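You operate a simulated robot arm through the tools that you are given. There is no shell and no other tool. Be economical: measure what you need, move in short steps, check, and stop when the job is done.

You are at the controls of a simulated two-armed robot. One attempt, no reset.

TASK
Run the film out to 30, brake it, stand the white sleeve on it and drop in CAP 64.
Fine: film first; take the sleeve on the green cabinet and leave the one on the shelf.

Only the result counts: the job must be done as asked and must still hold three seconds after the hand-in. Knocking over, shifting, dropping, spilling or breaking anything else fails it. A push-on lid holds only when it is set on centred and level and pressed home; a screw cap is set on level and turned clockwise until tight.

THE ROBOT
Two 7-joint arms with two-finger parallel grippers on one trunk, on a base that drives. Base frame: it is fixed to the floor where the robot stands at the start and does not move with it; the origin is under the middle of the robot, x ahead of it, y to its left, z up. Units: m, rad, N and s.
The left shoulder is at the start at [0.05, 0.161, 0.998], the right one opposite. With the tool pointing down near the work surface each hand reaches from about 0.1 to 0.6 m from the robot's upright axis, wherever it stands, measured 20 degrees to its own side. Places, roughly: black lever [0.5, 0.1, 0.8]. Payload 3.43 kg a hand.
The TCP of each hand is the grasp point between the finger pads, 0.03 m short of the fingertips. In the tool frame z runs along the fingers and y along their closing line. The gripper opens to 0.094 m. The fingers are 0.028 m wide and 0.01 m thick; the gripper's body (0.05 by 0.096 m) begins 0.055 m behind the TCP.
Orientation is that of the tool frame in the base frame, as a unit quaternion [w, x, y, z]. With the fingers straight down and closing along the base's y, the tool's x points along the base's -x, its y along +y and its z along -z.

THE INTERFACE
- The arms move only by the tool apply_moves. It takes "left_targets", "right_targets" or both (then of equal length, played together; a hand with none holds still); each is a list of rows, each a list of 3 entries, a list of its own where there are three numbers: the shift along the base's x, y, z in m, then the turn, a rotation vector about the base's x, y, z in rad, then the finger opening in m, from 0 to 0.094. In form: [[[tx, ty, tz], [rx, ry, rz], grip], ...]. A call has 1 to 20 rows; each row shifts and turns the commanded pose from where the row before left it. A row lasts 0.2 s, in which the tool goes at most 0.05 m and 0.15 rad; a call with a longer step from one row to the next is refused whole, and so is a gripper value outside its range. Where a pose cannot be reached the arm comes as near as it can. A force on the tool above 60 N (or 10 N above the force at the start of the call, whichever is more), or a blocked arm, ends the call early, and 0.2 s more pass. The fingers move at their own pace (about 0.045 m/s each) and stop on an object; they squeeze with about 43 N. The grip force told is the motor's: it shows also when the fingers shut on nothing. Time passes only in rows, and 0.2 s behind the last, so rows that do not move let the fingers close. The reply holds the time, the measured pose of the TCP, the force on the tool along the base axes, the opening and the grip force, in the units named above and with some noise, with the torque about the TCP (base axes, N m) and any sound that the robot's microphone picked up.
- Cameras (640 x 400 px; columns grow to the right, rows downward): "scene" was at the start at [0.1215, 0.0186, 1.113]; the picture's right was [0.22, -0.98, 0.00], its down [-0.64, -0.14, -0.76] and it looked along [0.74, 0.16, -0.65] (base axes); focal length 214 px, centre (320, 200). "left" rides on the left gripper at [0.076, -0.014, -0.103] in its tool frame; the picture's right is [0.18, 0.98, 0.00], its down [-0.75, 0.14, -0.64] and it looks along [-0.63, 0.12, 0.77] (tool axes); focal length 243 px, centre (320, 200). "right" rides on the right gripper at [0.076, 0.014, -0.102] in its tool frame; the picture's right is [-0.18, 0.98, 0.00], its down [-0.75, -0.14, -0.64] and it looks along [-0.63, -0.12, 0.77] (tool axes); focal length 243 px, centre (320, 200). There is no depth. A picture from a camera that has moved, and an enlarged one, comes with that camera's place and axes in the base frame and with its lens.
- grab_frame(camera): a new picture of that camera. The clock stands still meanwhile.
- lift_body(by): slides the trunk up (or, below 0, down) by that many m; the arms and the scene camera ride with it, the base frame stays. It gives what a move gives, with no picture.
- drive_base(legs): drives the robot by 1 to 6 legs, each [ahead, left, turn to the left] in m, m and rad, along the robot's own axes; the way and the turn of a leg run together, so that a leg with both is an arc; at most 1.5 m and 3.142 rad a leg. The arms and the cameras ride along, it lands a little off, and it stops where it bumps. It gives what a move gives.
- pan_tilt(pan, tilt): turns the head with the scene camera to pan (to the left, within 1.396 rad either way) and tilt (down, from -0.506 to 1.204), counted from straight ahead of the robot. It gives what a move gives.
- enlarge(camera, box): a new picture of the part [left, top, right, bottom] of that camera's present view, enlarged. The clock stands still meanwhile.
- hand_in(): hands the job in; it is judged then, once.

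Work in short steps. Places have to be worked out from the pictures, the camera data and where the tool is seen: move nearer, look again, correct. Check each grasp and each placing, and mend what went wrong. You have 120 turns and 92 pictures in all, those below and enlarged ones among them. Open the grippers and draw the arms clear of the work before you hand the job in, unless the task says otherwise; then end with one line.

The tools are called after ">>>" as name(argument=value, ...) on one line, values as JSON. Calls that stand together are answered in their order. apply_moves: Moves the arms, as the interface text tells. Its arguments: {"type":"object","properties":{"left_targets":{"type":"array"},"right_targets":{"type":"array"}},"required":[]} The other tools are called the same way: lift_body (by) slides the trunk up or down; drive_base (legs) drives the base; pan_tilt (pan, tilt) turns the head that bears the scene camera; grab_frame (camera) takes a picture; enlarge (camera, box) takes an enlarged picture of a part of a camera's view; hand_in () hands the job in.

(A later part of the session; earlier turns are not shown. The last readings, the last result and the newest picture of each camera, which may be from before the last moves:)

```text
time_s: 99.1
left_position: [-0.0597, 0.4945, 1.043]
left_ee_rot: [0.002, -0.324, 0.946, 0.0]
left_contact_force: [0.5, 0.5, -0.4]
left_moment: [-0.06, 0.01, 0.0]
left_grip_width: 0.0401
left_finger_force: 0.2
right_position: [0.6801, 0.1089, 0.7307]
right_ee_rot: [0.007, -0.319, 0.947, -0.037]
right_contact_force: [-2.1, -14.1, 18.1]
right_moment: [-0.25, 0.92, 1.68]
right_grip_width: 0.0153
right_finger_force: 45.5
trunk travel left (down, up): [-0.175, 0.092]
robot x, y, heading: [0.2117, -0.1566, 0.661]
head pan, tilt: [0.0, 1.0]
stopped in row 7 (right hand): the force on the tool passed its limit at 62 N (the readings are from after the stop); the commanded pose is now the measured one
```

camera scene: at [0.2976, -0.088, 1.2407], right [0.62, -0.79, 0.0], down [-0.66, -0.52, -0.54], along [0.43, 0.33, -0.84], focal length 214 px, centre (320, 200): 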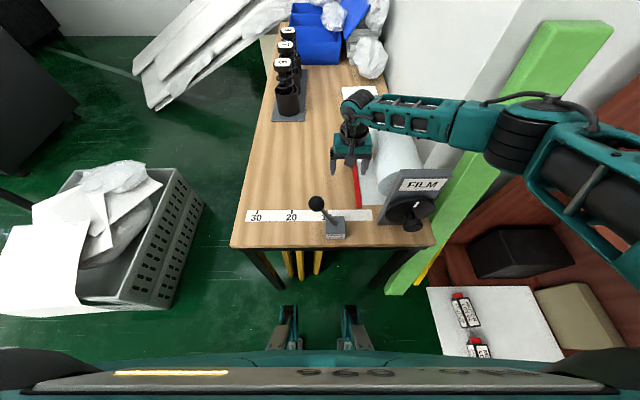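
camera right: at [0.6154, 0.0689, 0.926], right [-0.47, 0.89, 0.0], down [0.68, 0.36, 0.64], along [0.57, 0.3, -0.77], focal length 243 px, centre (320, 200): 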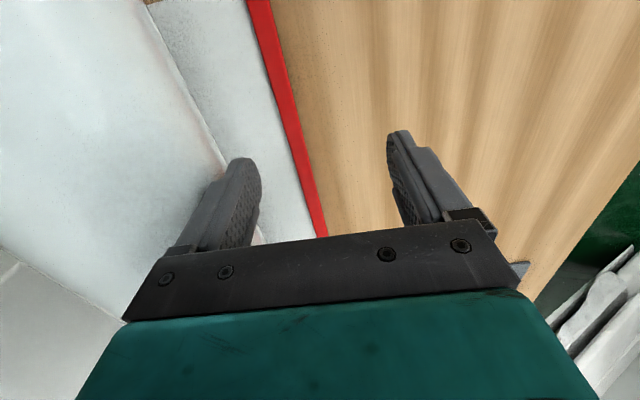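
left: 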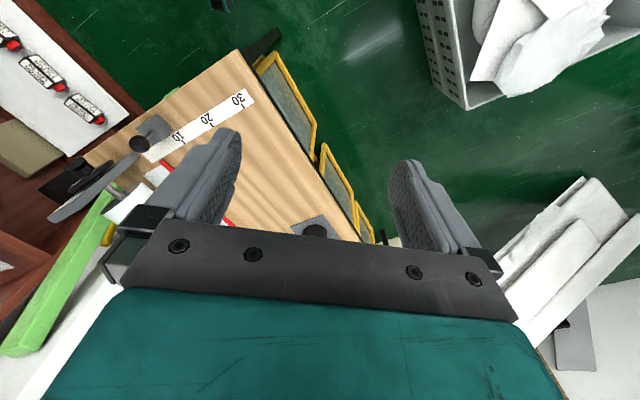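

Still stuck after ~2 mm. Look at the grip from the wrist camera and the lever/plate closely before deciding.

>>> grab_frame(camera="right")

>>> enlarge(camera="scene", box=[310, 150, 440, 240])

```text
33 pictures are left
camera right: at [0.6074, 0.0811, 0.8328], right [-0.45, 0.89, -0.07], down [0.66, 0.39, 0.64], along [0.6, 0.24, -0.76], focal length 243 px, centre (320, 200)
```

right: 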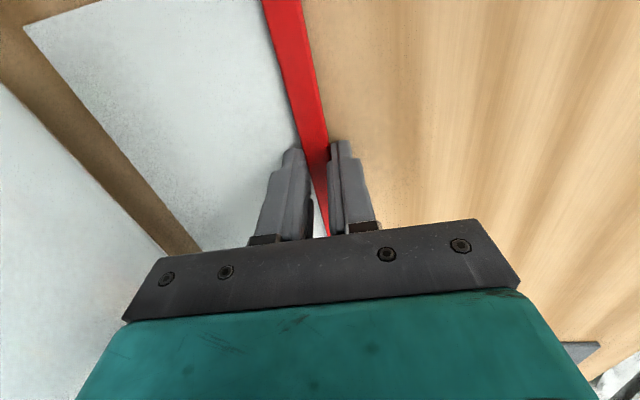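

```text
4.44 times, centred on (375, 195) of scene
camera zoom: at [0.2965, -0.0908, 1.2408], right [0.61, -0.79, 0.0], down [-0.66, -0.52, -0.54], along [0.43, 0.33, -0.84], focal length 953 px, centre (76, 222)
```

zoom: 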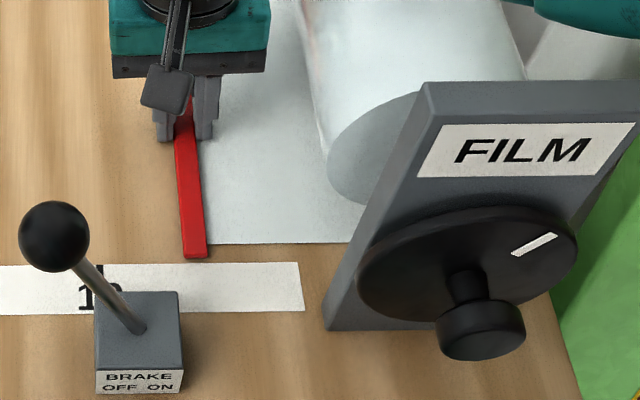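

The grip has tilted. Straighten the tool, lift tips ~3 mm off the table (still on the bar), and pull again gently.

>>> apply_moves(right_targets=[[[0, 0, 0.002], [0.033, 0.018, 0.009], 0.0], [[0, 0, 0.001], [0.032, 0.019, 0.009], 0.0], [[0, 0, 0], [0, 0, 0], 0.0]])

>>> apply_moves(right_targets=[[[-0.0012, 0.0016, 0], [0, 0, 0], 0.0], [[-0.0012, 0.0016, 0], [0, 0, 0], 0.0], [[-0.0012, 0.0016, 0], [0, 0, 0], 0.0], [[-0.0012, 0.0016, 0], [0, 0, 0], 0.0], [[-0.0012, 0.0016, 0], [0, 0, 0], 0.0]])

```text
time_s: 99.9
left_position: [-0.06, 0.4953, 1.0418]
left_ee_rot: [0.001, -0.325, 0.946, 0.0]
left_contact_force: [-0.1, 0.0, 0.5]
left_moment: [0.01, 0.0, 0.0]
left_grip_width: 0.04
left_finger_force: 0.1
right_position: [0.678, 0.1121, 0.7302]
right_ee_rot: [-0.002, -0.327, 0.945, 0.003]
right_contact_force: [-8.6, -4.2, -3.1]
right_moment: [-0.26, 0.18, 0.91]
right_grip_width: 0.015
right_finger_force: 44.9
trunk travel left (down, up): [-0.175, 0.092]
robot x, y, heading: [0.2149, -0.1587, 0.665]
head pan, tilt: [0.0, 1.0]
```

```text
time_s: 101.1
left_position: [-0.0588, 0.4951, 1.042]
left_ee_rot: [0.002, -0.324, 0.946, 0.0]
left_contact_force: [-0.5, 0.2, -0.2]
left_moment: [-0.01, 0.01, -0.03]
left_grip_width: 0.0399
left_finger_force: 0.1
right_position: [0.6722, 0.12, 0.7305]
right_ee_rot: [-0.003, -0.326, 0.946, 0.002]
right_contact_force: [-12.1, -9.1, -9.9]
right_moment: [-0.33, 0.16, 1.0]
right_grip_width: 0.015
right_finger_force: 45.0
trunk travel left (down, up): [-0.175, 0.092]
robot x, y, heading: [0.2106, -0.1571, 0.655]
head pan, tilt: [0.0, 1.0]
```

It moves when pulled slowly. Continue at ~1.3 cm/s, relieving the side and lift forces.

>>> apply_moves(right_targets=[[[-0.003, -0.002, -0.002], [0, 0, 0], 0.0], [[-0.0016, 0.002, 0], [0, 0, 0], 0.0], [[-0.0016, 0.002, 0], [0, 0, 0], 0.0], [[-0.0016, 0.002, 0], [0, 0, 0], 0.0], [[-0.0016, 0.002, 0], [0, 0, 0], 0.0], [[-0.0016, 0.002, 0], [0, 0, 0], 0.0], [[-0.0016, 0.002, 0], [0, 0, 0], 0.0], [[-0.0016, 0.002, 0], [0, 0, 0], 0.0], [[-0.0016, 0.002, 0], [0, 0, 0], 0.0], [[-0.0016, 0.002, 0], [0, 0, 0], 0.0], [[-0.0016, 0.002, 0], [0, 0, 0], 0.0], [[-0.0016, 0.002, 0], [0, 0, 0], 0.0], [[-0.0016, 0.002, 0], [0, 0, 0], 0.0], [[-0.0016, 0.002, 0], [0, 0, 0], 0.0], [[-0.0016, 0.002, 0], [0, 0, 0], 0.0], [[-0.0016, 0.002, 0], [0, 0, 0], 0.0], [[-0.0016, 0.002, 0], [0, 0, 0], 0.0], [[-0.0016, 0.002, 0], [0, 0, 0], 0.0], [[-0.0016, 0.002, 0], [0, 0, 0], 0.0], [[-0.0016, 0.002, 0], [0, 0, 0], 0.0]])

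```text
time_s: 105.3
left_position: [-0.0575, 0.4957, 1.0416]
left_ee_rot: [0.0, -0.325, 0.946, 0.0]
left_contact_force: [-0.5, 1.0, -0.3]
left_moment: [-0.03, 0.0, 0.01]
left_grip_width: 0.04
left_finger_force: 0.0
right_position: [0.6426, 0.1561, 0.7305]
right_ee_rot: [0.001, -0.326, 0.946, 0.002]
right_contact_force: [13.0, 10.3, 8.7]
right_moment: [0.19, -0.53, 1.0]
right_grip_width: 0.0149
right_finger_force: 45.2
trunk travel left (down, up): [-0.175, 0.092]
robot x, y, heading: [0.2133, -0.1561, 0.658]
head pan, tilt: [0.0, 1.0]
```

Moving freely (reading ≈10). Continue a bit faster with half corrections.

>>> apply_moves(right_targets=[[[0.0014, 0.0011, 0.001], [0, 0, 0], 0.0], [[-0.0025, 0.0031, 0], [0, 0, 0], 0.0], [[-0.0025, 0.0031, 0], [0, 0, 0], 0.0], [[-0.0025, 0.0031, 0], [0, 0, 0], 0.0], [[-0.0025, 0.0031, 0], [0, 0, 0], 0.0], [[-0.0025, 0.0031, 0], [0, 0, 0], 0.0], [[-0.0025, 0.0031, 0], [0, 0, 0], 0.0], [[-0.0025, 0.0031, 0], [0, 0, 0], 0.0], [[-0.0025, 0.0031, 0], [0, 0, 0], 0.0], [[-0.0025, 0.0031, 0], [0, 0, 0], 0.0], [[-0.0025, 0.0031, 0], [0, 0, 0], 0.0], [[-0.0025, 0.0031, 0], [0, 0, 0], 0.0], [[-0.0025, 0.0031, 0], [0, 0, 0], 0.0], [[-0.0025, 0.0031, 0], [0, 0, 0], 0.0], [[-0.0025, 0.0031, 0], [0, 0, 0], 0.0], [[-0.0025, 0.0031, 0], [0, 0, 0], 0.0], [[-0.0025, 0.0031, 0], [0, 0, 0], 0.0], [[-0.0025, 0.0031, 0], [0, 0, 0], 0.0], [[-0.0025, 0.0031, 0], [0, 0, 0], 0.0], [[-0.0025, 0.0031, 0], [0, 0, 0], 0.0]])

>>> grab_frame(camera="scene")

```text
time_s: 109.5
left_position: [-0.0577, 0.4972, 1.0418]
left_ee_rot: [-0.001, -0.325, 0.946, 0.0]
left_contact_force: [0.0, 0.5, -0.2]
left_moment: [0.01, 0.05, -0.01]
left_grip_width: 0.0398
left_finger_force: 0.1
right_position: [0.5999, 0.2112, 0.731]
right_ee_rot: [0.0, -0.325, 0.946, 0.002]
right_contact_force: [13.8, 11.4, -6.4]
right_moment: [-0.29, 0.11, 1.05]
right_grip_width: 0.0149
right_finger_force: 44.9
right hand out of reach, approached as far as the arm can: row 19
trunk travel left (down, up): [-0.175, 0.092]
robot x, y, heading: [0.2163, -0.16, 0.657]
head pan, tilt: [0.0, 1.0]
```

```text
31 pictures are left
camera scene: at [0.3, -0.0883, 1.2403], right [0.61, -0.79, 0.0], down [-0.67, -0.52, -0.54], along [0.43, 0.33, -0.84], focal length 214 px, centre (320, 200)
```

scene: 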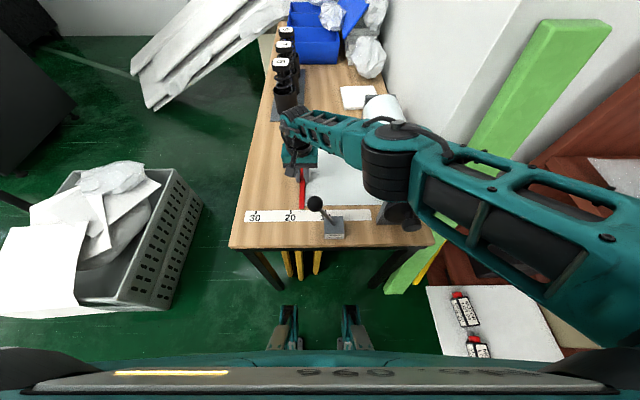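

Reading ≈17, right arm at its reach. Release, lift, shift the base left ~0.18 m and regrip.

>>> apply_moves(right_targets=[[[0, 0, 0], [0, 0, 0], 0.04], [[0, 0, 0], [0, 0, 0], 0.04], [[0, 0, 0.03], [0, 0, 0], 0.04], [[0, 0, 0.05], [0, 0, 0], 0.04], [[0, 0, 0.05], [0, 0, 0], 0.04], [[0, 0, 0.05], [0, 0, 0], 0.04]])

>>> drive_base(legs=[[0, 0.18, 0]])

>>> grab_frame(camera="scene")

```text
time_s: 110.9
left_position: [-0.0596, 0.4951, 1.0424]
left_ee_rot: [0.001, -0.324, 0.946, 0.0]
left_contact_force: [-0.2, -0.6, -0.5]
left_moment: [0.0, -0.01, 0.0]
left_grip_width: 0.0398
left_finger_force: 0.0
right_position: [0.5982, 0.2118, 0.9122]
right_ee_rot: [0.0, -0.324, 0.946, 0.0]
right_contact_force: [0.1, 1.5, -0.2]
right_moment: [-0.02, -0.01, 0.02]
right_grip_width: 0.0402
right_finger_force: 0.1
trunk travel left (down, up): [-0.175, 0.092]
robot x, y, heading: [0.2133, -0.1577, 0.658]
head pan, tilt: [0.0, 1.0]
```

```text
time_s: 113.2
left_position: [-0.1711, 0.6376, 1.0423]
left_ee_rot: [0.0, -0.326, 0.945, 0.0]
left_contact_force: [0.1, -0.1, 0.3]
left_moment: [0.0, 0.01, 0.02]
left_grip_width: 0.0397
left_finger_force: 0.0
right_position: [0.4873, 0.3552, 0.9116]
right_ee_rot: [-0.001, -0.326, 0.945, 0.001]
right_contact_force: [0.4, 0.3, 0.3]
right_moment: [-0.01, -0.03, 0.02]
right_grip_width: 0.0399
right_finger_force: 0.1
trunk travel left (down, up): [-0.175, 0.092]
robot x, y, heading: [0.0982, -0.0121, 0.659]
head pan, tilt: [0.0, 1.0]
```

```text
30 pictures are left
camera scene: at [0.1875, 0.0532, 1.2407], right [0.61, -0.79, 0.0], down [-0.66, -0.52, -0.54], along [0.43, 0.33, -0.84], focal length 214 px, centre (320, 200)
```

scene: 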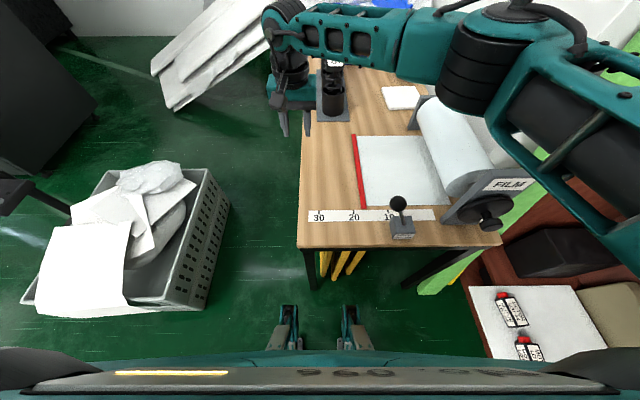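

Film holds at ≈18. Go back over the bar and regrip.

>>> apply_moves(right_targets=[[[0.0282, -0.036, 0], [0, 0, 0], 0.05], [[0.0282, -0.036, 0], [0, 0, 0], 0.05], [[0.0282, -0.036, 0], [0, 0, 0], 0.05], [[0.0282, -0.036, 0], [0, 0, 0], 0.05], [[0, 0, -0.045], [0, 0, 0], 0.05], [[0, 0, -0.045], [0, 0, 0], 0.05], [[0, 0, -0.045], [0, 0, 0], 0.05], [[0, 0, -0.03], [0, 0, 0], 0.05], [[0, 0, -0.01], [0, 0, 0], 0.05]])

>>> grab_frame(camera="right")

```text
time_s: 115.2
left_position: [-0.1716, 0.6373, 1.0419]
left_ee_rot: [0.0, -0.325, 0.946, 0.0]
left_contact_force: [1.0, 0.1, -0.4]
left_moment: [0.01, -0.03, 0.01]
left_grip_width: 0.04
left_finger_force: 0.1
right_position: [0.6, 0.2115, 0.7349]
right_ee_rot: [-0.001, -0.326, 0.945, 0.002]
right_contact_force: [0.4, 0.0, -0.1]
right_moment: [0.01, 0.0, 0.0]
right_grip_width: 0.0498
right_finger_force: 0.0
trunk travel left (down, up): [-0.175, 0.092]
robot x, y, heading: [0.0994, -0.0132, 0.66]
head pan, tilt: [0.0, 1.0]
```

```text
29 pictures are left
camera right: at [0.5327, 0.1742, 0.8383], right [-0.46, 0.89, 0.0], down [0.68, 0.35, 0.64], along [0.57, 0.3, -0.77], focal length 243 px, centre (320, 200)
```

right: 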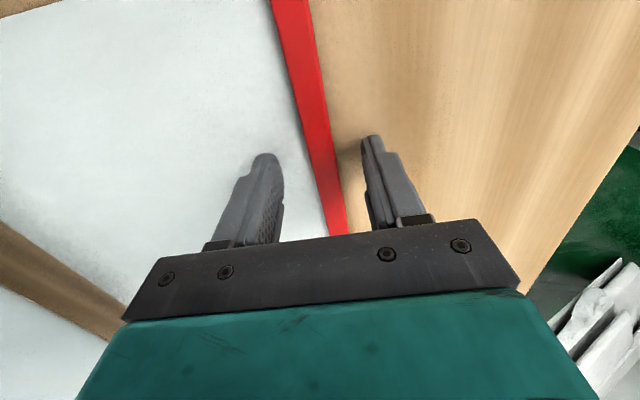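

>>> apply_moves(right_targets=[[[0, 0, -0.004], [0, 0, 0], 0.05], [[0, 0, 0], [0, 0, 0], 0.0], [[0, 0, 0], [0, 0, 0], 0.0], [[0, 0, 0], [0, 0, 0], 0.0], [[0, 0, 0], [0, 0, 0], 0.0], [[-0.0012, 0.0016, 0], [0, 0, 0], 0.0], [[-0.0012, 0.0016, 0], [0, 0, 0], 0.0], [[-0.0012, 0.0016, 0], [0, 0, 0], 0.0], [[-0.0019, 0.0024, 0], [0, 0, 0], 0.0], [[-0.0025, 0.0031, 0], [0, 0, 0], 0.0], [[-0.0025, 0.0031, 0], [0, 0, 0], 0.0], [[-0.0025, 0.0031, 0], [0, 0, 0], 0.0], [[-0.0025, 0.0031, 0], [0, 0, 0], 0.0], [[-0.0025, 0.0031, 0], [0, 0, 0], 0.0], [[-0.0025, 0.0031, 0], [0, 0, 0], 0.0], [[-0.0025, 0.0031, 0], [0, 0, 0], 0.0], [[-0.0025, 0.0031, 0], [0, 0, 0], 0.0], [[-0.0025, 0.0031, 0], [0, 0, 0], 0.0], [[-0.0025, 0.0031, 0], [0, 0, 0], 0.0], [[-0.0025, 0.0031, 0], [0, 0, 0], 0.0]])

>>> enlarge(camera="scene", box=[290, 110, 470, 240])

```text
time_s: 119.4
left_position: [-0.1692, 0.6389, 1.042]
left_ee_rot: [0.0, -0.326, 0.946, 0.0]
left_contact_force: [0.3, 0.3, 0.9]
left_moment: [0.0, -0.01, 0.0]
left_grip_width: 0.0402
left_finger_force: 0.0
right_position: [0.5664, 0.2525, 0.7319]
right_ee_rot: [0.0, -0.325, 0.946, 0.002]
right_contact_force: [10.4, 8.9, -7.1]
right_moment: [0.55, -0.84, 1.01]
right_grip_width: 0.0147
right_finger_force: 44.5
trunk travel left (down, up): [-0.175, 0.092]
robot x, y, heading: [0.103, -0.0113, 0.661]
head pan, tilt: [0.0, 1.0]
```

```text
3.08 times, centred on (380, 175) of scene
camera zoom: at [0.1887, 0.0538, 1.2405], right [0.61, -0.79, 0.0], down [-0.66, -0.52, -0.54], along [0.43, 0.33, -0.84], focal length 660 px, centre (135, 277)
```

zoom: 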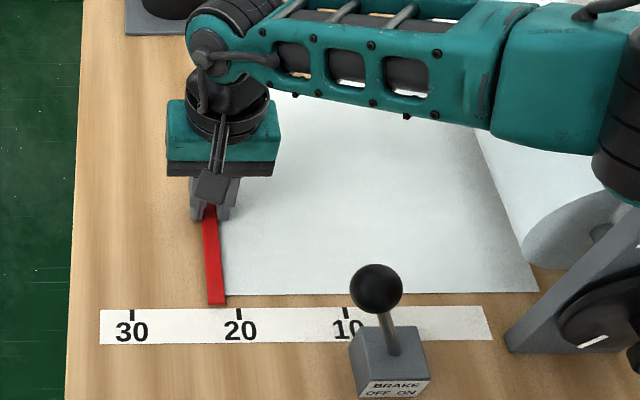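

Reading ≈22 by the ticks; 8 cm remain. Pull 7 cm then fine-check.

>>> apply_moves(right_targets=[[[-0.0022, 0.0028, 0], [0, 0, 0], 0.0], [[-0.0022, 0.0028, 0], [0, 0, 0], 0.0], [[-0.0022, 0.0028, 0], [0, 0, 0], 0.0], [[-0.0022, 0.0028, 0], [0, 0, 0], 0.0], [[-0.0022, 0.0028, 0], [0, 0, 0], 0.0], [[-0.0022, 0.0028, 0], [0, 0, 0], 0.0], [[-0.0022, 0.0028, 0], [0, 0, 0], 0.0], [[-0.0022, 0.0028, 0], [0, 0, 0], 0.0], [[-0.0022, 0.0028, 0], [0, 0, 0], 0.0], [[-0.0022, 0.0028, 0], [0, 0, 0], 0.0], [[-0.0022, 0.0028, 0], [0, 0, 0], 0.0], [[-0.0022, 0.0028, 0], [0, 0, 0], 0.0], [[-0.0022, 0.0028, 0], [0, 0, 0], 0.0], [[-0.0022, 0.0028, 0], [0, 0, 0], 0.0], [[-0.0022, 0.0028, 0], [0, 0, 0], 0.0], [[-0.0022, 0.0028, 0], [0, 0, 0], 0.0], [[-0.0022, 0.0028, 0], [0, 0, 0], 0.0], [[-0.0022, 0.0028, 0], [0, 0, 0], 0.0], [[-0.0022, 0.0028, 0], [0, 0, 0], 0.0], [[-0.0022, 0.0028, 0], [0, 0, 0], 0.0]])

>>> enlarge(camera="scene", box=[290, 160, 400, 240])

```text
time_s: 123.6
left_position: [-0.1711, 0.6387, 1.0434]
left_ee_rot: [-0.001, -0.326, 0.945, 0.0]
left_contact_force: [-0.1, 0.1, -0.7]
left_moment: [0.01, -0.01, 0.0]
left_grip_width: 0.0397
left_finger_force: 0.0
right_position: [0.5224, 0.3088, 0.7313]
right_ee_rot: [-0.001, -0.327, 0.945, 0.002]
right_contact_force: [-0.3, 0.6, -1.6]
right_moment: [-0.11, -0.1, 0.97]
right_grip_width: 0.0149
right_finger_force: 45.2
trunk travel left (down, up): [-0.175, 0.092]
robot x, y, heading: [0.0983, -0.0129, 0.661]
head pan, tilt: [0.0, 1.0]
```

```text
5.00 times, centred on (345, 200) of scene
camera zoom: at [0.1876, 0.0531, 1.2407], right [0.61, -0.79, 0.0], down [-0.66, -0.52, -0.54], along [0.43, 0.33, -0.84], focal length 1072 px, centre (195, 200)
```

zoom: 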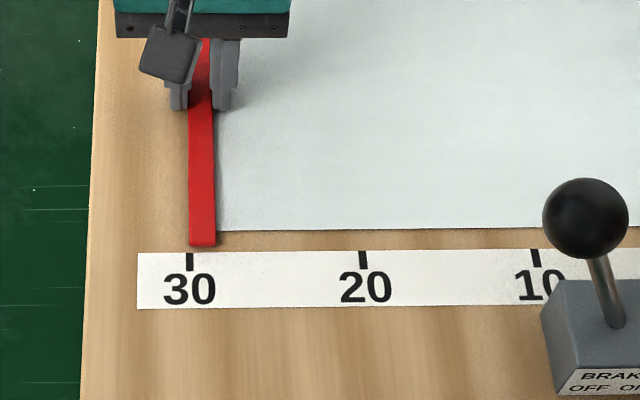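

Bar centre reads ≈29.2 (leading edge at 30). Pull 6 mm more, keep holding, then brake with... check which hand can reach the lever.

>>> apply_moves(right_targets=[[[-0.0012, 0.0016, 0], [0, 0, 0], 0.0], [[-0.0012, 0.0016, 0], [0, 0, 0], 0.0], [[-0.0013, 0.0015, 0], [0, 0, 0], 0.0], [[0, 0, 0], [0, 0, 0], 0.0]])

>>> enlarge(camera="scene", box=[290, 160, 400, 240])

```text
time_s: 124.6
left_position: [-0.1708, 0.6381, 1.043]
left_ee_rot: [0.001, -0.326, 0.945, 0.0]
left_contact_force: [-0.4, 0.1, 0.4]
left_moment: [0.01, 0.0, 0.01]
left_grip_width: 0.0402
left_finger_force: 0.1
right_position: [0.5201, 0.3141, 0.7324]
right_ee_rot: [0.0, -0.326, 0.945, 0.002]
right_contact_force: [-0.9, -1.6, 3.1]
right_moment: [-0.38, 0.24, 0.95]
right_grip_width: 0.0148
right_finger_force: 45.2
trunk travel left (down, up): [-0.175, 0.092]
robot x, y, heading: [0.1007, -0.014, 0.658]
head pan, tilt: [0.0, 1.0]
```

```text
5.00 times, centred on (345, 200) of scene
camera zoom: at [0.1873, 0.0528, 1.2408], right [0.61, -0.79, 0.0], down [-0.66, -0.52, -0.54], along [0.43, 0.33, -0.84], focal length 1072 px, centre (195, 200)
```

zoom: 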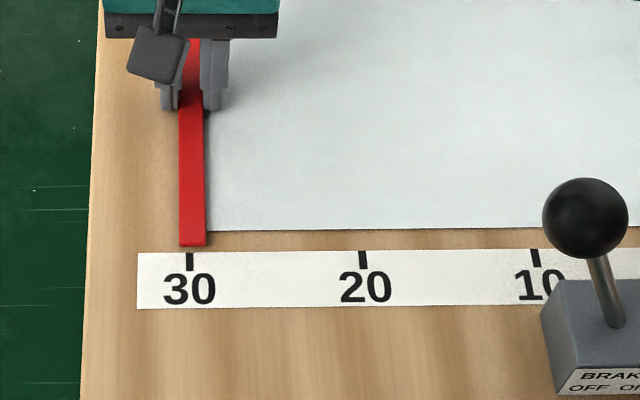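

Now ≈29.9. Release the bar, rise, and bring the closed right fingers to the left of the lever ball.

>>> apply_moves(right_targets=[[[0, 0, 0], [0, 0, 0], 0.04], [[0, 0, 0], [0, 0, 0], 0.04], [[0, 0, 0.05], [0, 0, 0], 0.04], [[0, 0, 0.05], [0, 0, 0], 0.04], [[0, 0, 0.05], [0, 0, 0], 0.0], [[0, 0, 0.05], [0, 0, 0], 0.0], [[-0.0145, -0.0404, 0], [0, 0, 0], 0.0], [[-0.0145, -0.0404, 0], [0, 0, 0], 0.0], [[-0.0145, -0.0404, 0], [0, 0, 0], 0.0], [[-0.0145, -0.0404, 0], [0, 0, 0], 0.0], [[-0.0144, -0.0404, 0], [0, 0, 0], 0.0]])

>>> enlarge(camera="scene", box=[290, 130, 470, 250])

```text
time_s: 127.0
left_position: [-0.1694, 0.638, 1.0424]
left_ee_rot: [0.0, -0.325, 0.946, 0.001]
left_contact_force: [0.1, -0.4, 0.9]
left_moment: [-0.01, 0.02, 0.0]
left_grip_width: 0.04
left_finger_force: 0.1
right_position: [0.4466, 0.1098, 0.9317]
right_ee_rot: [0.0, -0.325, 0.946, 0.003]
right_contact_force: [-0.3, 0.9, -0.3]
right_moment: [0.02, -0.02, -0.03]
right_grip_width: 0.0
right_finger_force: 33.1
trunk travel left (down, up): [-0.175, 0.092]
robot x, y, heading: [0.101, -0.0146, 0.663]
head pan, tilt: [0.0, 1.0]
```

```text
3.33 times, centred on (380, 190) of scene
camera zoom: at [0.1876, 0.0526, 1.2408], right [0.61, -0.79, 0.0], down [-0.66, -0.52, -0.54], along [0.43, 0.33, -0.84], focal length 715 px, centre (120, 233)
```

zoom: 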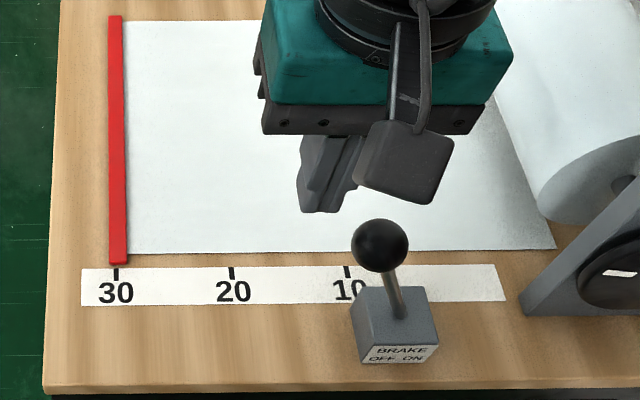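

Aligned: ball at u≈.424, v≈-.248. Lower beside it and push right toward ON.

>>> apply_moves(right_targets=[[[0.002, 0.002, -0.035], [0, 0, 0], 0.0], [[0, 0, -0.035], [0, 0, 0], 0.0], [[0.0062, -0.0078, 0], [0, 0, 0], 0.0], [[0.0062, -0.0078, 0], [0, 0, 0], 0.0], [[0.0062, -0.0078, 0], [0, 0, 0], 0.0], [[0.0062, -0.0078, 0], [0, 0, 0], 0.0], [[0.0062, -0.0078, 0], [0, 0, 0], 0.0], [[0.0062, -0.0078, 0], [0, 0, 0], 0.0], [[0.0062, -0.0078, 0], [0, 0, 0], 0.0], [[0.0062, -0.0078, 0], [0, 0, 0], 0.0], [[0.0062, -0.0078, 0], [0, 0, 0], 0.0], [[0.0062, -0.0078, 0], [0, 0, 0], 0.0], [[0.0062, -0.0078, 0], [0, 0, 0], 0.0], [[0.0062, -0.0078, 0], [0, 0, 0], 0.0]])

>>> enlarge(camera="scene", box=[290, 130, 470, 250])

```text
time_s: 130.0
left_position: [-0.1711, 0.6376, 1.0428]
left_ee_rot: [0.0, -0.326, 0.945, 0.001]
left_contact_force: [0.4, -0.1, -0.2]
left_moment: [0.01, -0.01, -0.03]
left_grip_width: 0.0397
left_finger_force: 0.1
right_position: [0.5224, 0.0192, 0.8624]
right_ee_rot: [-0.002, -0.326, 0.945, 0.002]
right_contact_force: [-0.4, -1.1, 0.2]
right_moment: [-0.02, 0.0, 0.0]
right_grip_width: 0.0002
right_finger_force: 33.3
trunk travel left (down, up): [-0.175, 0.092]
robot x, y, heading: [0.1024, -0.0131, 0.666]
head pan, tilt: [0.0, 1.0]
```

```text
3.33 times, centred on (380, 190) of scene
camera zoom: at [0.1876, 0.0529, 1.2407], right [0.61, -0.79, 0.0], down [-0.66, -0.52, -0.54], along [0.43, 0.33, -0.84], focal length 715 px, centre (120, 233)
```

zoom: 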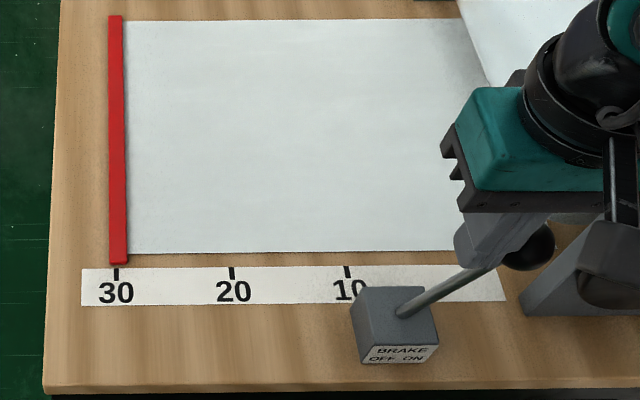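

Lever leans to ON. Push slightly more to be sure it's at the stop, then back off and lift.

>>> apply_moves(right_targets=[[[0.0062, -0.0078, 0], [0, 0, 0], 0.0], [[0.0062, -0.0078, 0], [0, 0, 0], 0.0]])

>>> apply_moves(right_targets=[[[-0.0124, 0.0156, 0], [0, 0, 0], 0.0], [[-0.0124, 0.0156, 0.02], [0, 0, 0], 0.0], [[0, 0, 0.05], [0, 0, 0], 0.0], [[0, 0, 0.05], [0, 0, 0], 0.0], [[0, 0, 0.05], [0, 0, 0], 0.0], [[-0.02, 0, 0.02], [0, 0, 0], 0.0], [[-0.03, -0.03, 0], [0, 0, 0], 0.0], [[-0.03, -0.03, 0], [0, 0, 0], 0.0]])

>>> enlarge(camera="scene", box=[290, 130, 470, 250])

```text
time_s: 130.6
left_position: [-0.1736, 0.6402, 1.0394]
left_ee_rot: [0.002, -0.325, 0.946, -0.002]
left_contact_force: [-0.1, -0.4, 0.2]
left_moment: [0.01, 0.01, 0.0]
left_grip_width: 0.0398
left_finger_force: 0.1
right_position: [0.5276, 0.0132, 0.8643]
right_ee_rot: [-0.002, -0.333, 0.943, 0.01]
right_contact_force: [-29.9, 37.6, -12.2]
right_moment: [0.85, 0.68, 0.15]
right_grip_width: 0.0
right_finger_force: 33.2
trunk travel left (down, up): [-0.175, 0.092]
robot x, y, heading: [0.0999, -0.0128, 0.663]
head pan, tilt: [0.0, 1.0]
```

```text
time_s: 132.4
left_position: [-0.1704, 0.6369, 1.0426]
left_ee_rot: [0.001, -0.325, 0.946, 0.0]
left_contact_force: [0.0, 0.2, 0.0]
left_moment: [0.02, -0.04, -0.03]
left_grip_width: 0.0399
left_finger_force: 0.0
right_position: [0.4303, -0.0237, 1.0506]
right_ee_rot: [-0.001, -0.327, 0.945, 0.001]
right_contact_force: [-0.6, 0.9, -0.3]
right_moment: [-0.01, -0.03, 0.0]
right_grip_width: 0.0
right_finger_force: 33.2
trunk travel left (down, up): [-0.175, 0.092]
robot x, y, heading: [0.1028, -0.0125, 0.661]
head pan, tilt: [0.0, 1.0]
```

```text
3.33 times, centred on (380, 190) of scene
camera zoom: at [0.1874, 0.0528, 1.2407], right [0.61, -0.79, 0.0], down [-0.66, -0.52, -0.54], along [0.43, 0.33, -0.84], focal length 715 px, centre (120, 233)
```

zoom: 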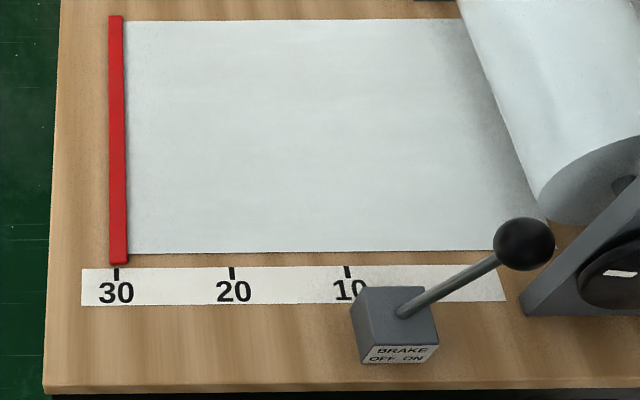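

Film at 30 with brake ON. Now turn to the cabinet for the sleeve, standing a bit to its left so the right hand can take it.

>>> drive_base(legs=[[0, 0, 2.46], [0.1, 0.13, 0]])

>>> lift_body(by=-0.15)

>>> pan_tilt(pan=-0.2, tilt=1.0)

>>> grab_frame(camera="scene")

>>> grab_frame(camera="right")

```text
time_s: 139.9
left_position: [-0.214, -0.8162, 1.0421]
left_ee_rot: [0.0, 1.0, -0.017, 0.0]
left_contact_force: [-0.1, -0.4, -0.3]
left_moment: [0.0, -0.02, 0.02]
left_grip_width: 0.0398
left_finger_force: 0.2
right_position: [-0.2493, 0.0776, 1.0503]
right_ee_rot: [0.002, 1.0, -0.018, 0.0]
right_contact_force: [-0.2, 0.2, -0.5]
right_moment: [0.0, 0.02, 0.01]
right_grip_width: 0.0
right_finger_force: 33.3
trunk travel left (down, up): [-0.175, 0.092]
robot x, y, heading: [-0.0011, -0.1431, 3.105]
head pan, tilt: [0.0, 1.0]
```

```text
time_s: 141.7
left_position: [-0.2128, -0.8164, 0.8926]
left_ee_rot: [-0.001, 1.0, -0.017, 0.0]
left_contact_force: [0.4, -0.3, -0.3]
left_moment: [0.04, 0.0, 0.0]
left_grip_width: 0.04
left_finger_force: 0.0
right_position: [-0.2487, 0.0779, 0.902]
right_ee_rot: [0.003, 1.0, -0.018, 0.0]
right_contact_force: [-0.4, -0.4, 0.0]
right_moment: [-0.01, 0.01, -0.01]
right_grip_width: 0.0002
right_finger_force: 33.2
trunk travel left (down, up): [-0.025, 0.242]
robot x, y, heading: [-0.0051, -0.1431, 3.106]
head pan, tilt: [0.0, 1.0]
```

```text
time_s: 142.4
left_position: [-0.2134, -0.8162, 0.8927]
left_ee_rot: [0.0, 1.0, -0.018, -0.001]
left_contact_force: [-0.2, -0.4, -0.2]
left_moment: [-0.02, 0.01, 0.02]
left_grip_width: 0.0399
left_finger_force: 0.0
right_position: [-0.2478, 0.077, 0.9003]
right_ee_rot: [0.002, 1.0, -0.017, 0.0]
right_contact_force: [-0.4, -0.3, 0.2]
right_moment: [-0.02, 0.01, -0.01]
right_grip_width: 0.0003
right_finger_force: 33.5
trunk travel left (down, up): [-0.025, 0.242]
robot x, y, heading: [-0.0008, -0.1416, 3.106]
head pan, tilt: [-0.201, 1.0]
```

```text
22 pictures are left
camera scene: at [-0.112, -0.1235, 1.0907], right [0.24, 0.97, 0.0], down [0.82, -0.2, -0.54], along [-0.53, 0.13, -0.84], focal length 214 px, centre (320, 200)
```

scene: 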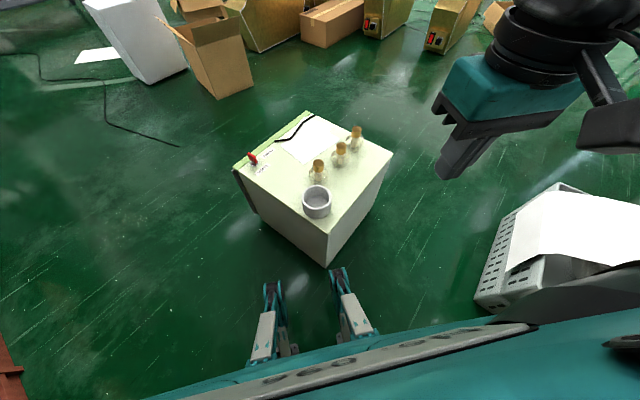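

```text
21 pictures are left
camera right: at [-0.1724, 0.0599, 1.0032], right [-0.22, -0.98, 0.0], down [-0.75, 0.17, 0.64], along [-0.63, 0.14, -0.77], focal length 243 px, centre (320, 200)
```

right: 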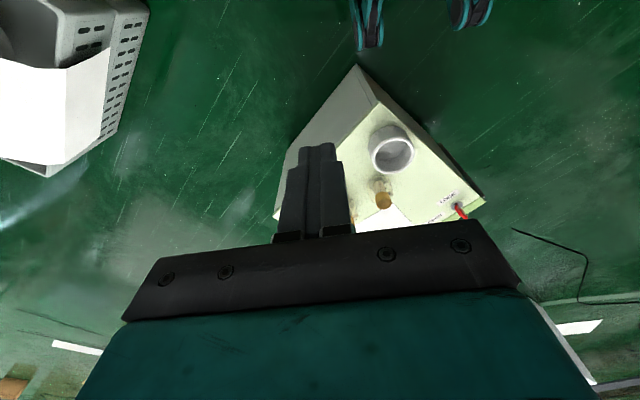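

Triangulated: sleeve rim centre ≈(-.483,-.043,.511), diameter ≈.093 (too wide to span), CAP 64 top ≈(-.583,-.011,.553). I'll pinch the sleeve's +y wall, one finger inside; first hover and look.

>>> apply_moves(right_targets=[[[-0.047, -0.0154, 0], [0, 0, 0], 0.05], [[-0.047, -0.0154, 0], [0, 0, 0], 0.05], [[-0.047, -0.0154, 0], [0, 0, 0], 0.05], [[-0.047, -0.0154, 0], [0, 0, 0], 0.05], [[-0.047, -0.0154, 0], [0, 0, 0], 0.05], [[0, 0, -0.048], [0, 0, 0], 0.05], [[0, 0, -0.048], [0, 0, 0], 0.05], [[0, 0, -0.048], [0, 0, 0], 0.05], [[0, 0, -0.048], [0, 0, 0], 0.05], [[0, 0, -0.048], [0, 0, 0], 0.05], [[0, 0, -0.048], [0, 0, 0], 0.05]])

>>> grab_frame(camera="right")

>>> enlarge(camera="scene", box=[260, 120, 400, 260])

```text
time_s: 144.8
left_position: [-0.214, -0.8162, 0.8931]
left_ee_rot: [0.001, 1.0, -0.017, 0.0]
left_contact_force: [-0.3, -0.8, 0.1]
left_moment: [0.02, 0.01, 0.01]
left_grip_width: 0.0399
left_finger_force: 0.0
right_position: [-0.4822, -0.0023, 0.6172]
right_ee_rot: [0.003, 1.0, -0.017, -0.001]
right_contact_force: [0.5, -0.6, -0.7]
right_moment: [-0.02, -0.03, -0.02]
right_grip_width: 0.0501
right_finger_force: 0.2
trunk travel left (down, up): [-0.025, 0.242]
robot x, y, heading: [-0.0014, -0.1413, 3.105]
head pan, tilt: [-0.201, 1.0]
```

```text
20 pictures are left
camera right: at [-0.4055, -0.0193, 0.7194], right [-0.22, -0.98, 0.0], down [-0.75, 0.17, 0.64], along [-0.63, 0.14, -0.77], focal length 243 px, centre (320, 200)
```

right: 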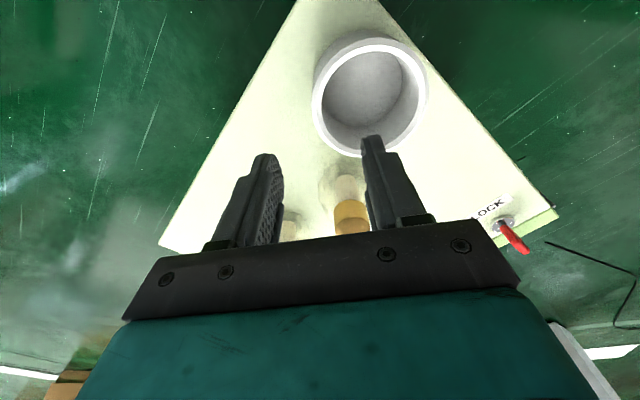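

```text
2.86 times, centred on (330, 190) of scene
camera zoom: at [-0.112, -0.1235, 1.0907], right [0.24, 0.97, 0.0], down [0.82, -0.2, -0.54], along [-0.53, 0.13, -0.84], focal length 613 px, centre (291, 229)
```

zoom: 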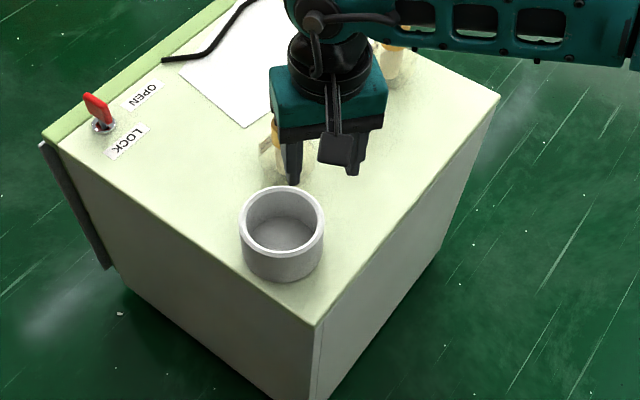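

Sleeve centre refined to ≈(-.475,-.044), rim z≈.52, wall ≈9 mm. The fingers straddle the wall; descend and close.

>>> apply_moves(right_targets=[[[0.006, 0, -0.03], [0, 0, 0], 0.05], [[0, 0, -0.03], [0, 0, 0], 0.05], [[0, 0, -0.025], [0, 0, 0], 0.05], [[0, 0, -0.015], [0, 0, 0], 0.05]])

>>> enlarge(camera="scene", box=[270, 140, 370, 240])

```text
time_s: 145.8
left_position: [-0.2142, -0.8157, 0.892]
left_ee_rot: [0.0, 1.0, -0.017, 0.0]
left_contact_force: [-0.5, 0.3, 0.0]
left_moment: [0.01, -0.01, 0.03]
left_grip_width: 0.0398
left_finger_force: 0.0
right_position: [-0.4764, -0.0005, 0.5126]
right_ee_rot: [0.002, 1.0, -0.016, -0.001]
right_contact_force: [0.2, -0.6, -0.5]
right_moment: [0.0, 0.02, -0.05]
right_grip_width: 0.05
right_finger_force: 0.0
trunk travel left (down, up): [-0.025, 0.242]
robot x, y, heading: [-0.0015, -0.1407, 3.105]
head pan, tilt: [-0.201, 1.0]
```

```text
4.00 times, centred on (320, 190) of scene
camera zoom: at [-0.112, -0.1235, 1.0907], right [0.24, 0.97, 0.0], down [0.82, -0.2, -0.54], along [-0.53, 0.13, -0.84], focal length 858 px, centre (320, 240)
```

zoom: 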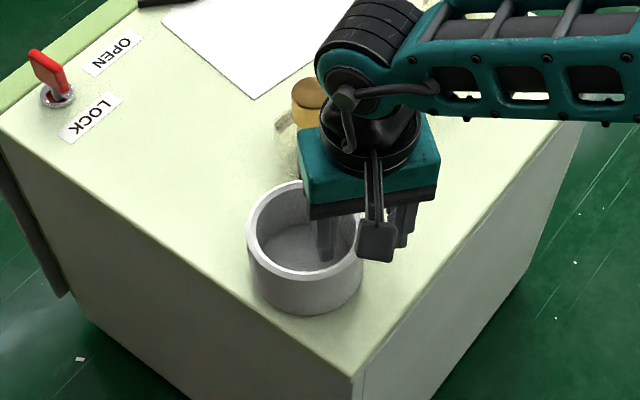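

One finger inside, one outside. Close.

>>> apply_moves(right_targets=[[[0, 0, 0], [0, 0, 0], 0.02], [[0, 0, 0], [0, 0, 0], 0.0], [[0, 0, 0], [0, 0, 0], 0.0], [[0, 0, 0], [0, 0, 0], 0.0]])

>>> apply_moves(right_targets=[[[0, 0, 0.015], [0, 0, 0], 0.0], [[0, 0, 0.03], [0, 0, 0], 0.0], [[0, 0, 0.04], [0, 0, 0], 0.0]])

>>> enlarge(camera="scene", box=[260, 120, 400, 260])

```text
time_s: 146.8
left_position: [-0.2147, -0.8161, 0.8923]
left_ee_rot: [0.0, 1.0, -0.017, 0.0]
left_contact_force: [-1.1, 0.3, -0.1]
left_moment: [0.01, -0.03, -0.01]
left_grip_width: 0.0401
left_finger_force: 0.0
right_position: [-0.4753, -0.002, 0.5134]
right_ee_rot: [0.002, 1.0, -0.016, -0.001]
right_contact_force: [0.1, 0.1, 0.1]
right_moment: [0.04, 0.01, 0.07]
right_grip_width: 0.0118
right_finger_force: 43.3
trunk travel left (down, up): [-0.025, 0.242]
robot x, y, heading: [-0.0075, -0.1388, 3.107]
head pan, tilt: [-0.201, 1.0]
```

```text
time_s: 147.6
left_position: [-0.2145, -0.8169, 0.8933]
left_ee_rot: [0.0, 1.0, -0.017, 0.0]
left_contact_force: [0.1, -0.3, 0.1]
left_moment: [0.0, 0.02, 0.0]
left_grip_width: 0.0402
left_finger_force: 0.0
right_position: [-0.4775, -0.0036, 0.5975]
right_ee_rot: [0.003, 1.0, -0.017, 0.0]
right_contact_force: [0.0, 0.5, -0.2]
right_moment: [0.02, 0.01, -0.01]
right_grip_width: 0.012
right_finger_force: 42.5
trunk travel left (down, up): [-0.025, 0.242]
robot x, y, heading: [-0.0039, -0.1428, 3.106]
head pan, tilt: [-0.201, 1.0]
```

```text
2.86 times, centred on (330, 190) of scene
camera zoom: at [-0.112, -0.1235, 1.0906], right [0.24, 0.97, 0.0], down [0.82, -0.2, -0.54], along [-0.53, 0.13, -0.84], focal length 613 px, centre (291, 229)
```

zoom: 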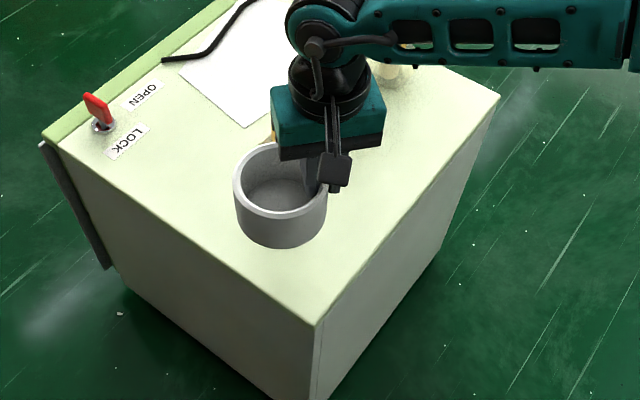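

Sleeve held level. Raise, then turn back to the table pose used before.

>>> lift_body(by=0.15)

>>> apply_moves(right_targets=[[[0.005, 0.005, 0.045], [0, 0, 0], 0.0], [[0.005, 0.005, 0.045], [0, 0, 0], 0.0], [[0.005, 0.005, 0.045], [0, 0, 0], 0.0], [[0.005, 0.005, 0.045], [0, 0, 0], 0.0], [[0.005, 0.005, 0.045], [0, 0, 0], 0.0], [[0.005, 0.005, 0.045], [0, 0, 0], 0.0]])

>>> drive_base(legs=[[0, 0, -2.44], [0.15, 0.03, 0]])

>>> pan_tilt(pan=0.0, tilt=1.0)

>>> grab_frame(camera="scene")

```text
time_s: 149.4
left_position: [-0.2146, -0.8162, 1.0424]
left_ee_rot: [0.0, 1.0, -0.018, 0.0]
left_contact_force: [-0.3, 0.6, 0.2]
left_moment: [0.0, 0.0, 0.0]
left_grip_width: 0.04
left_finger_force: 0.0
right_position: [-0.4775, -0.0027, 0.7473]
right_ee_rot: [0.002, 1.0, -0.017, 0.0]
right_contact_force: [1.5, 0.7, -0.8]
right_moment: [0.02, 0.0, -0.01]
right_grip_width: 0.0117
right_finger_force: 42.7
trunk travel left (down, up): [-0.175, 0.092]
robot x, y, heading: [-0.003, -0.144, 3.105]
head pan, tilt: [-0.201, 1.0]
```

```text
time_s: 150.8
left_position: [-0.2137, -0.8162, 1.0422]
left_ee_rot: [-0.001, 1.0, -0.017, -0.002]
left_contact_force: [-0.2, 0.2, -0.3]
left_moment: [-0.06, 0.01, -0.01]
left_grip_width: 0.04
left_finger_force: 0.1
right_position: [-0.4473, 0.0263, 1.0173]
right_ee_rot: [0.002, 1.0, -0.016, 0.0]
right_contact_force: [0.5, 0.3, -0.6]
right_moment: [0.04, -0.01, -0.05]
right_grip_width: 0.0117
right_finger_force: 42.5
trunk travel left (down, up): [-0.175, 0.092]
robot x, y, heading: [-0.0034, -0.1428, 3.106]
head pan, tilt: [-0.201, 1.0]
```

```text
time_s: 158.0
left_position: [-0.1645, 0.6282, 1.0423]
left_ee_rot: [0.0, -0.319, 0.948, 0.0]
left_contact_force: [0.1, 0.3, -1.0]
left_moment: [0.0, 0.03, 0.02]
left_grip_width: 0.04
left_finger_force: 0.0
right_position: [0.5486, 0.1232, 1.0161]
right_ee_rot: [-0.001, -0.319, 0.948, 0.001]
right_contact_force: [0.4, -0.3, -0.2]
right_moment: [-0.05, -0.01, 0.02]
right_grip_width: 0.0119
right_finger_force: 43.1
trunk travel left (down, up): [-0.175, 0.092]
robot x, y, heading: [0.0967, -0.0284, 0.653]
head pan, tilt: [-0.201, 1.0]
```

```text
time_s: 158.7
left_position: [-0.1665, 0.6268, 1.0429]
left_ee_rot: [-0.001, -0.319, 0.948, 0.0]
left_contact_force: [-0.2, 0.5, 1.1]
left_moment: [-0.01, 0.02, -0.03]
left_grip_width: 0.0401
left_finger_force: 0.0
right_position: [0.5478, 0.1224, 1.0168]
right_ee_rot: [-0.001, -0.319, 0.948, 0.002]
right_contact_force: [0.0, 1.0, -0.7]
right_moment: [-0.05, -0.01, -0.03]
right_grip_width: 0.0118
right_finger_force: 42.9
trunk travel left (down, up): [-0.175, 0.092]
robot x, y, heading: [0.0967, -0.0267, 0.646]
head pan, tilt: [0.0, 1.0]
```

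```text
16 pictures are left
camera scene: at [0.1835, 0.0382, 1.2407], right [0.6, -0.8, 0.0], down [-0.67, -0.51, -0.54], along [0.43, 0.33, -0.84], focal length 214 px, centre (320, 200)
```

scene: 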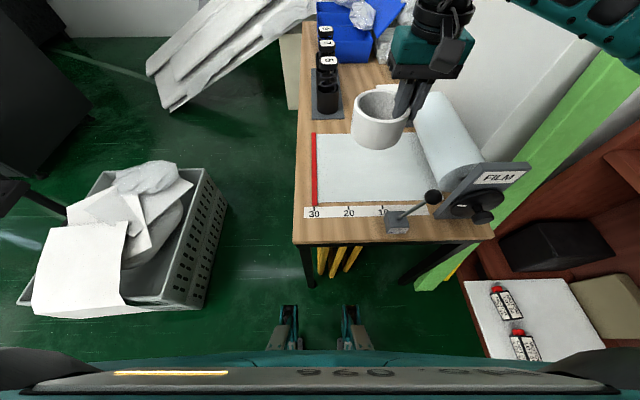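

Sleeve is over the film. Move to the film's middle (u≈.62, v≈-.22) and descend to just above.

>>> apply_moves(right_targets=[[[0.0337, 0.0187, 0], [0, 0, 0.02], 0.0], [[0.0337, 0.0187, 0], [0, 0, 0], 0.0], [[0.0337, 0.0187, 0], [0, 0, 0], 0.0], [[0, 0, -0.045], [0, 0, 0], 0.0], [[0, 0, -0.045], [0, 0, 0], 0.0], [[0, 0, -0.045], [0, 0, 0], 0.0], [[0, 0, -0.045], [0, 0, 0], 0.0], [[0, 0, -0.03], [0, 0, 0], 0.0]])

>>> enlarge(camera="scene", box=[300, 90, 460, 220])

```text
time_s: 160.5
left_position: [-0.1668, 0.628, 1.042]
left_ee_rot: [0.0, -0.319, 0.948, -0.001]
left_contact_force: [-0.6, 0.7, 0.5]
left_moment: [0.03, 0.02, 0.0]
left_grip_width: 0.0401
left_finger_force: 0.1
right_position: [0.648, 0.1792, 0.8036]
right_ee_rot: [0.0, -0.33, 0.944, 0.002]
right_contact_force: [0.1, -0.5, -1.2]
right_moment: [0.01, -0.01, 0.0]
right_grip_width: 0.0123
right_finger_force: 43.0
trunk travel left (down, up): [-0.175, 0.092]
robot x, y, heading: [0.0965, -0.0303, 0.646]
head pan, tilt: [0.0, 1.0]
```

```text
3.08 times, centred on (380, 155) of scene
camera zoom: at [0.1835, 0.0383, 1.2407], right [0.6, -0.8, 0.0], down [-0.67, -0.51, -0.54], along [0.43, 0.33, -0.84], focal length 660 px, centre (135, 338)
```

zoom: 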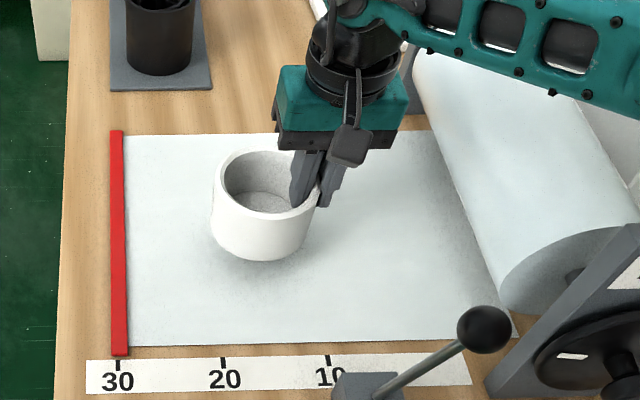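

Good, sleeve is above the film's middle and level. Lower slowly until contact.

>>> apply_moves(right_targets=[[[0, 0, -0.008], [0, 0, 0], 0.0], [[0, 0, -0.008], [0, 0, 0], 0.0], [[0, 0, -0.005], [0, 0, 0], 0.0], [[0, 0, -0.004], [0, 0, 0], 0.0], [[0, 0, -0.004], [0, 0, 0], 0.0]])

```text
time_s: 161.7
left_position: [-0.166, 0.6284, 1.0431]
left_ee_rot: [-0.001, -0.318, 0.948, 0.0]
left_contact_force: [0.4, -0.1, 0.5]
left_moment: [-0.02, -0.01, 0.02]
left_grip_width: 0.04
left_finger_force: 0.1
right_position: [0.649, 0.1791, 0.7768]
right_ee_rot: [-0.001, -0.33, 0.944, 0.002]
right_contact_force: [-0.6, -0.1, -1.1]
right_moment: [0.01, 0.01, -0.02]
right_grip_width: 0.012
right_finger_force: 43.2
trunk travel left (down, up): [-0.175, 0.092]
robot x, y, heading: [0.0988, -0.029, 0.648]
head pan, tilt: [0.0, 1.0]
```

>>> apply_moves(right_targets=[[[0, 0, -0.004], [0, 0, 0], 0.0], [[0, 0, -0.003], [0, 0, 0], 0.0], [[0, 0, -0.003], [0, 0, 0], 0.0], [[0, 0, -0.002], [0, 0, 0], 0.0]])

```text
time_s: 162.7
left_position: [-0.167, 0.6279, 1.0436]
left_ee_rot: [0.0, -0.319, 0.948, 0.0]
left_contact_force: [0.6, -0.2, 0.8]
left_moment: [0.02, -0.02, 0.0]
left_grip_width: 0.04
left_finger_force: 0.0
right_position: [0.6486, 0.1786, 0.7666]
right_ee_rot: [-0.001, -0.329, 0.944, 0.002]
right_contact_force: [-0.1, -0.2, -1.4]
right_moment: [-0.03, 0.01, -0.01]
right_grip_width: 0.0119
right_finger_force: 43.0
trunk travel left (down, up): [-0.175, 0.092]
robot x, y, heading: [0.094, -0.0328, 0.648]
head pan, tilt: [0.0, 1.0]
```

No contact yet; continue.

>>> apply_moves(right_targets=[[[0, 0, -0.002], [0, 0, 0], 0.0], [[0, 0, -0.002], [0, 0, 0], 0.0], [[0, 0, -0.002], [0, 0, 0], 0.0], [[0, 0, -0.002], [0, 0, 0], 0.0]])

>>> enlarge(camera="scene", box=[330, 110, 410, 180])

```text
time_s: 163.7
left_position: [-0.169, 0.6269, 1.0438]
left_ee_rot: [0.002, -0.32, 0.948, 0.001]
left_contact_force: [0.0, -0.1, 0.9]
left_moment: [0.0, -0.04, -0.02]
left_grip_width: 0.0399
left_finger_force: 0.0
right_position: [0.6498, 0.1796, 0.7628]
right_ee_rot: [0.004, -0.328, 0.945, 0.004]
right_contact_force: [3.2, -9.8, 36.8]
right_moment: [-0.57, 0.55, 0.23]
right_grip_width: 0.0118
right_finger_force: 42.8
trunk travel left (down, up): [-0.175, 0.092]
robot x, y, heading: [0.094, -0.0296, 0.645]
head pan, tilt: [0.0, 1.0]
```

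```text
5.71 times, centred on (370, 145) of scene
camera zoom: at [0.1806, 0.0363, 1.2416], right [0.6, -0.8, 0.0], down [-0.67, -0.51, -0.54], along [0.43, 0.33, -0.84], focal length 1226 px, centre (34, 514)
```

zoom: 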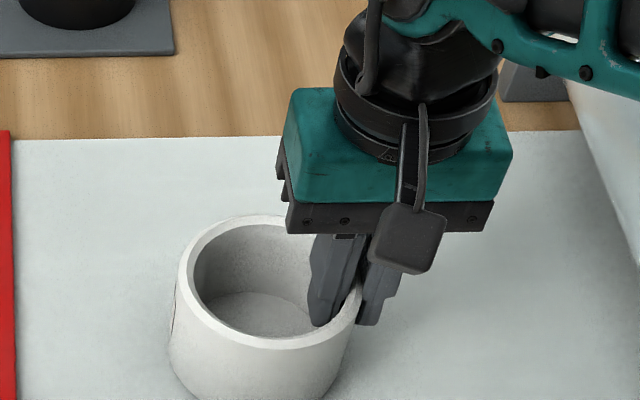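

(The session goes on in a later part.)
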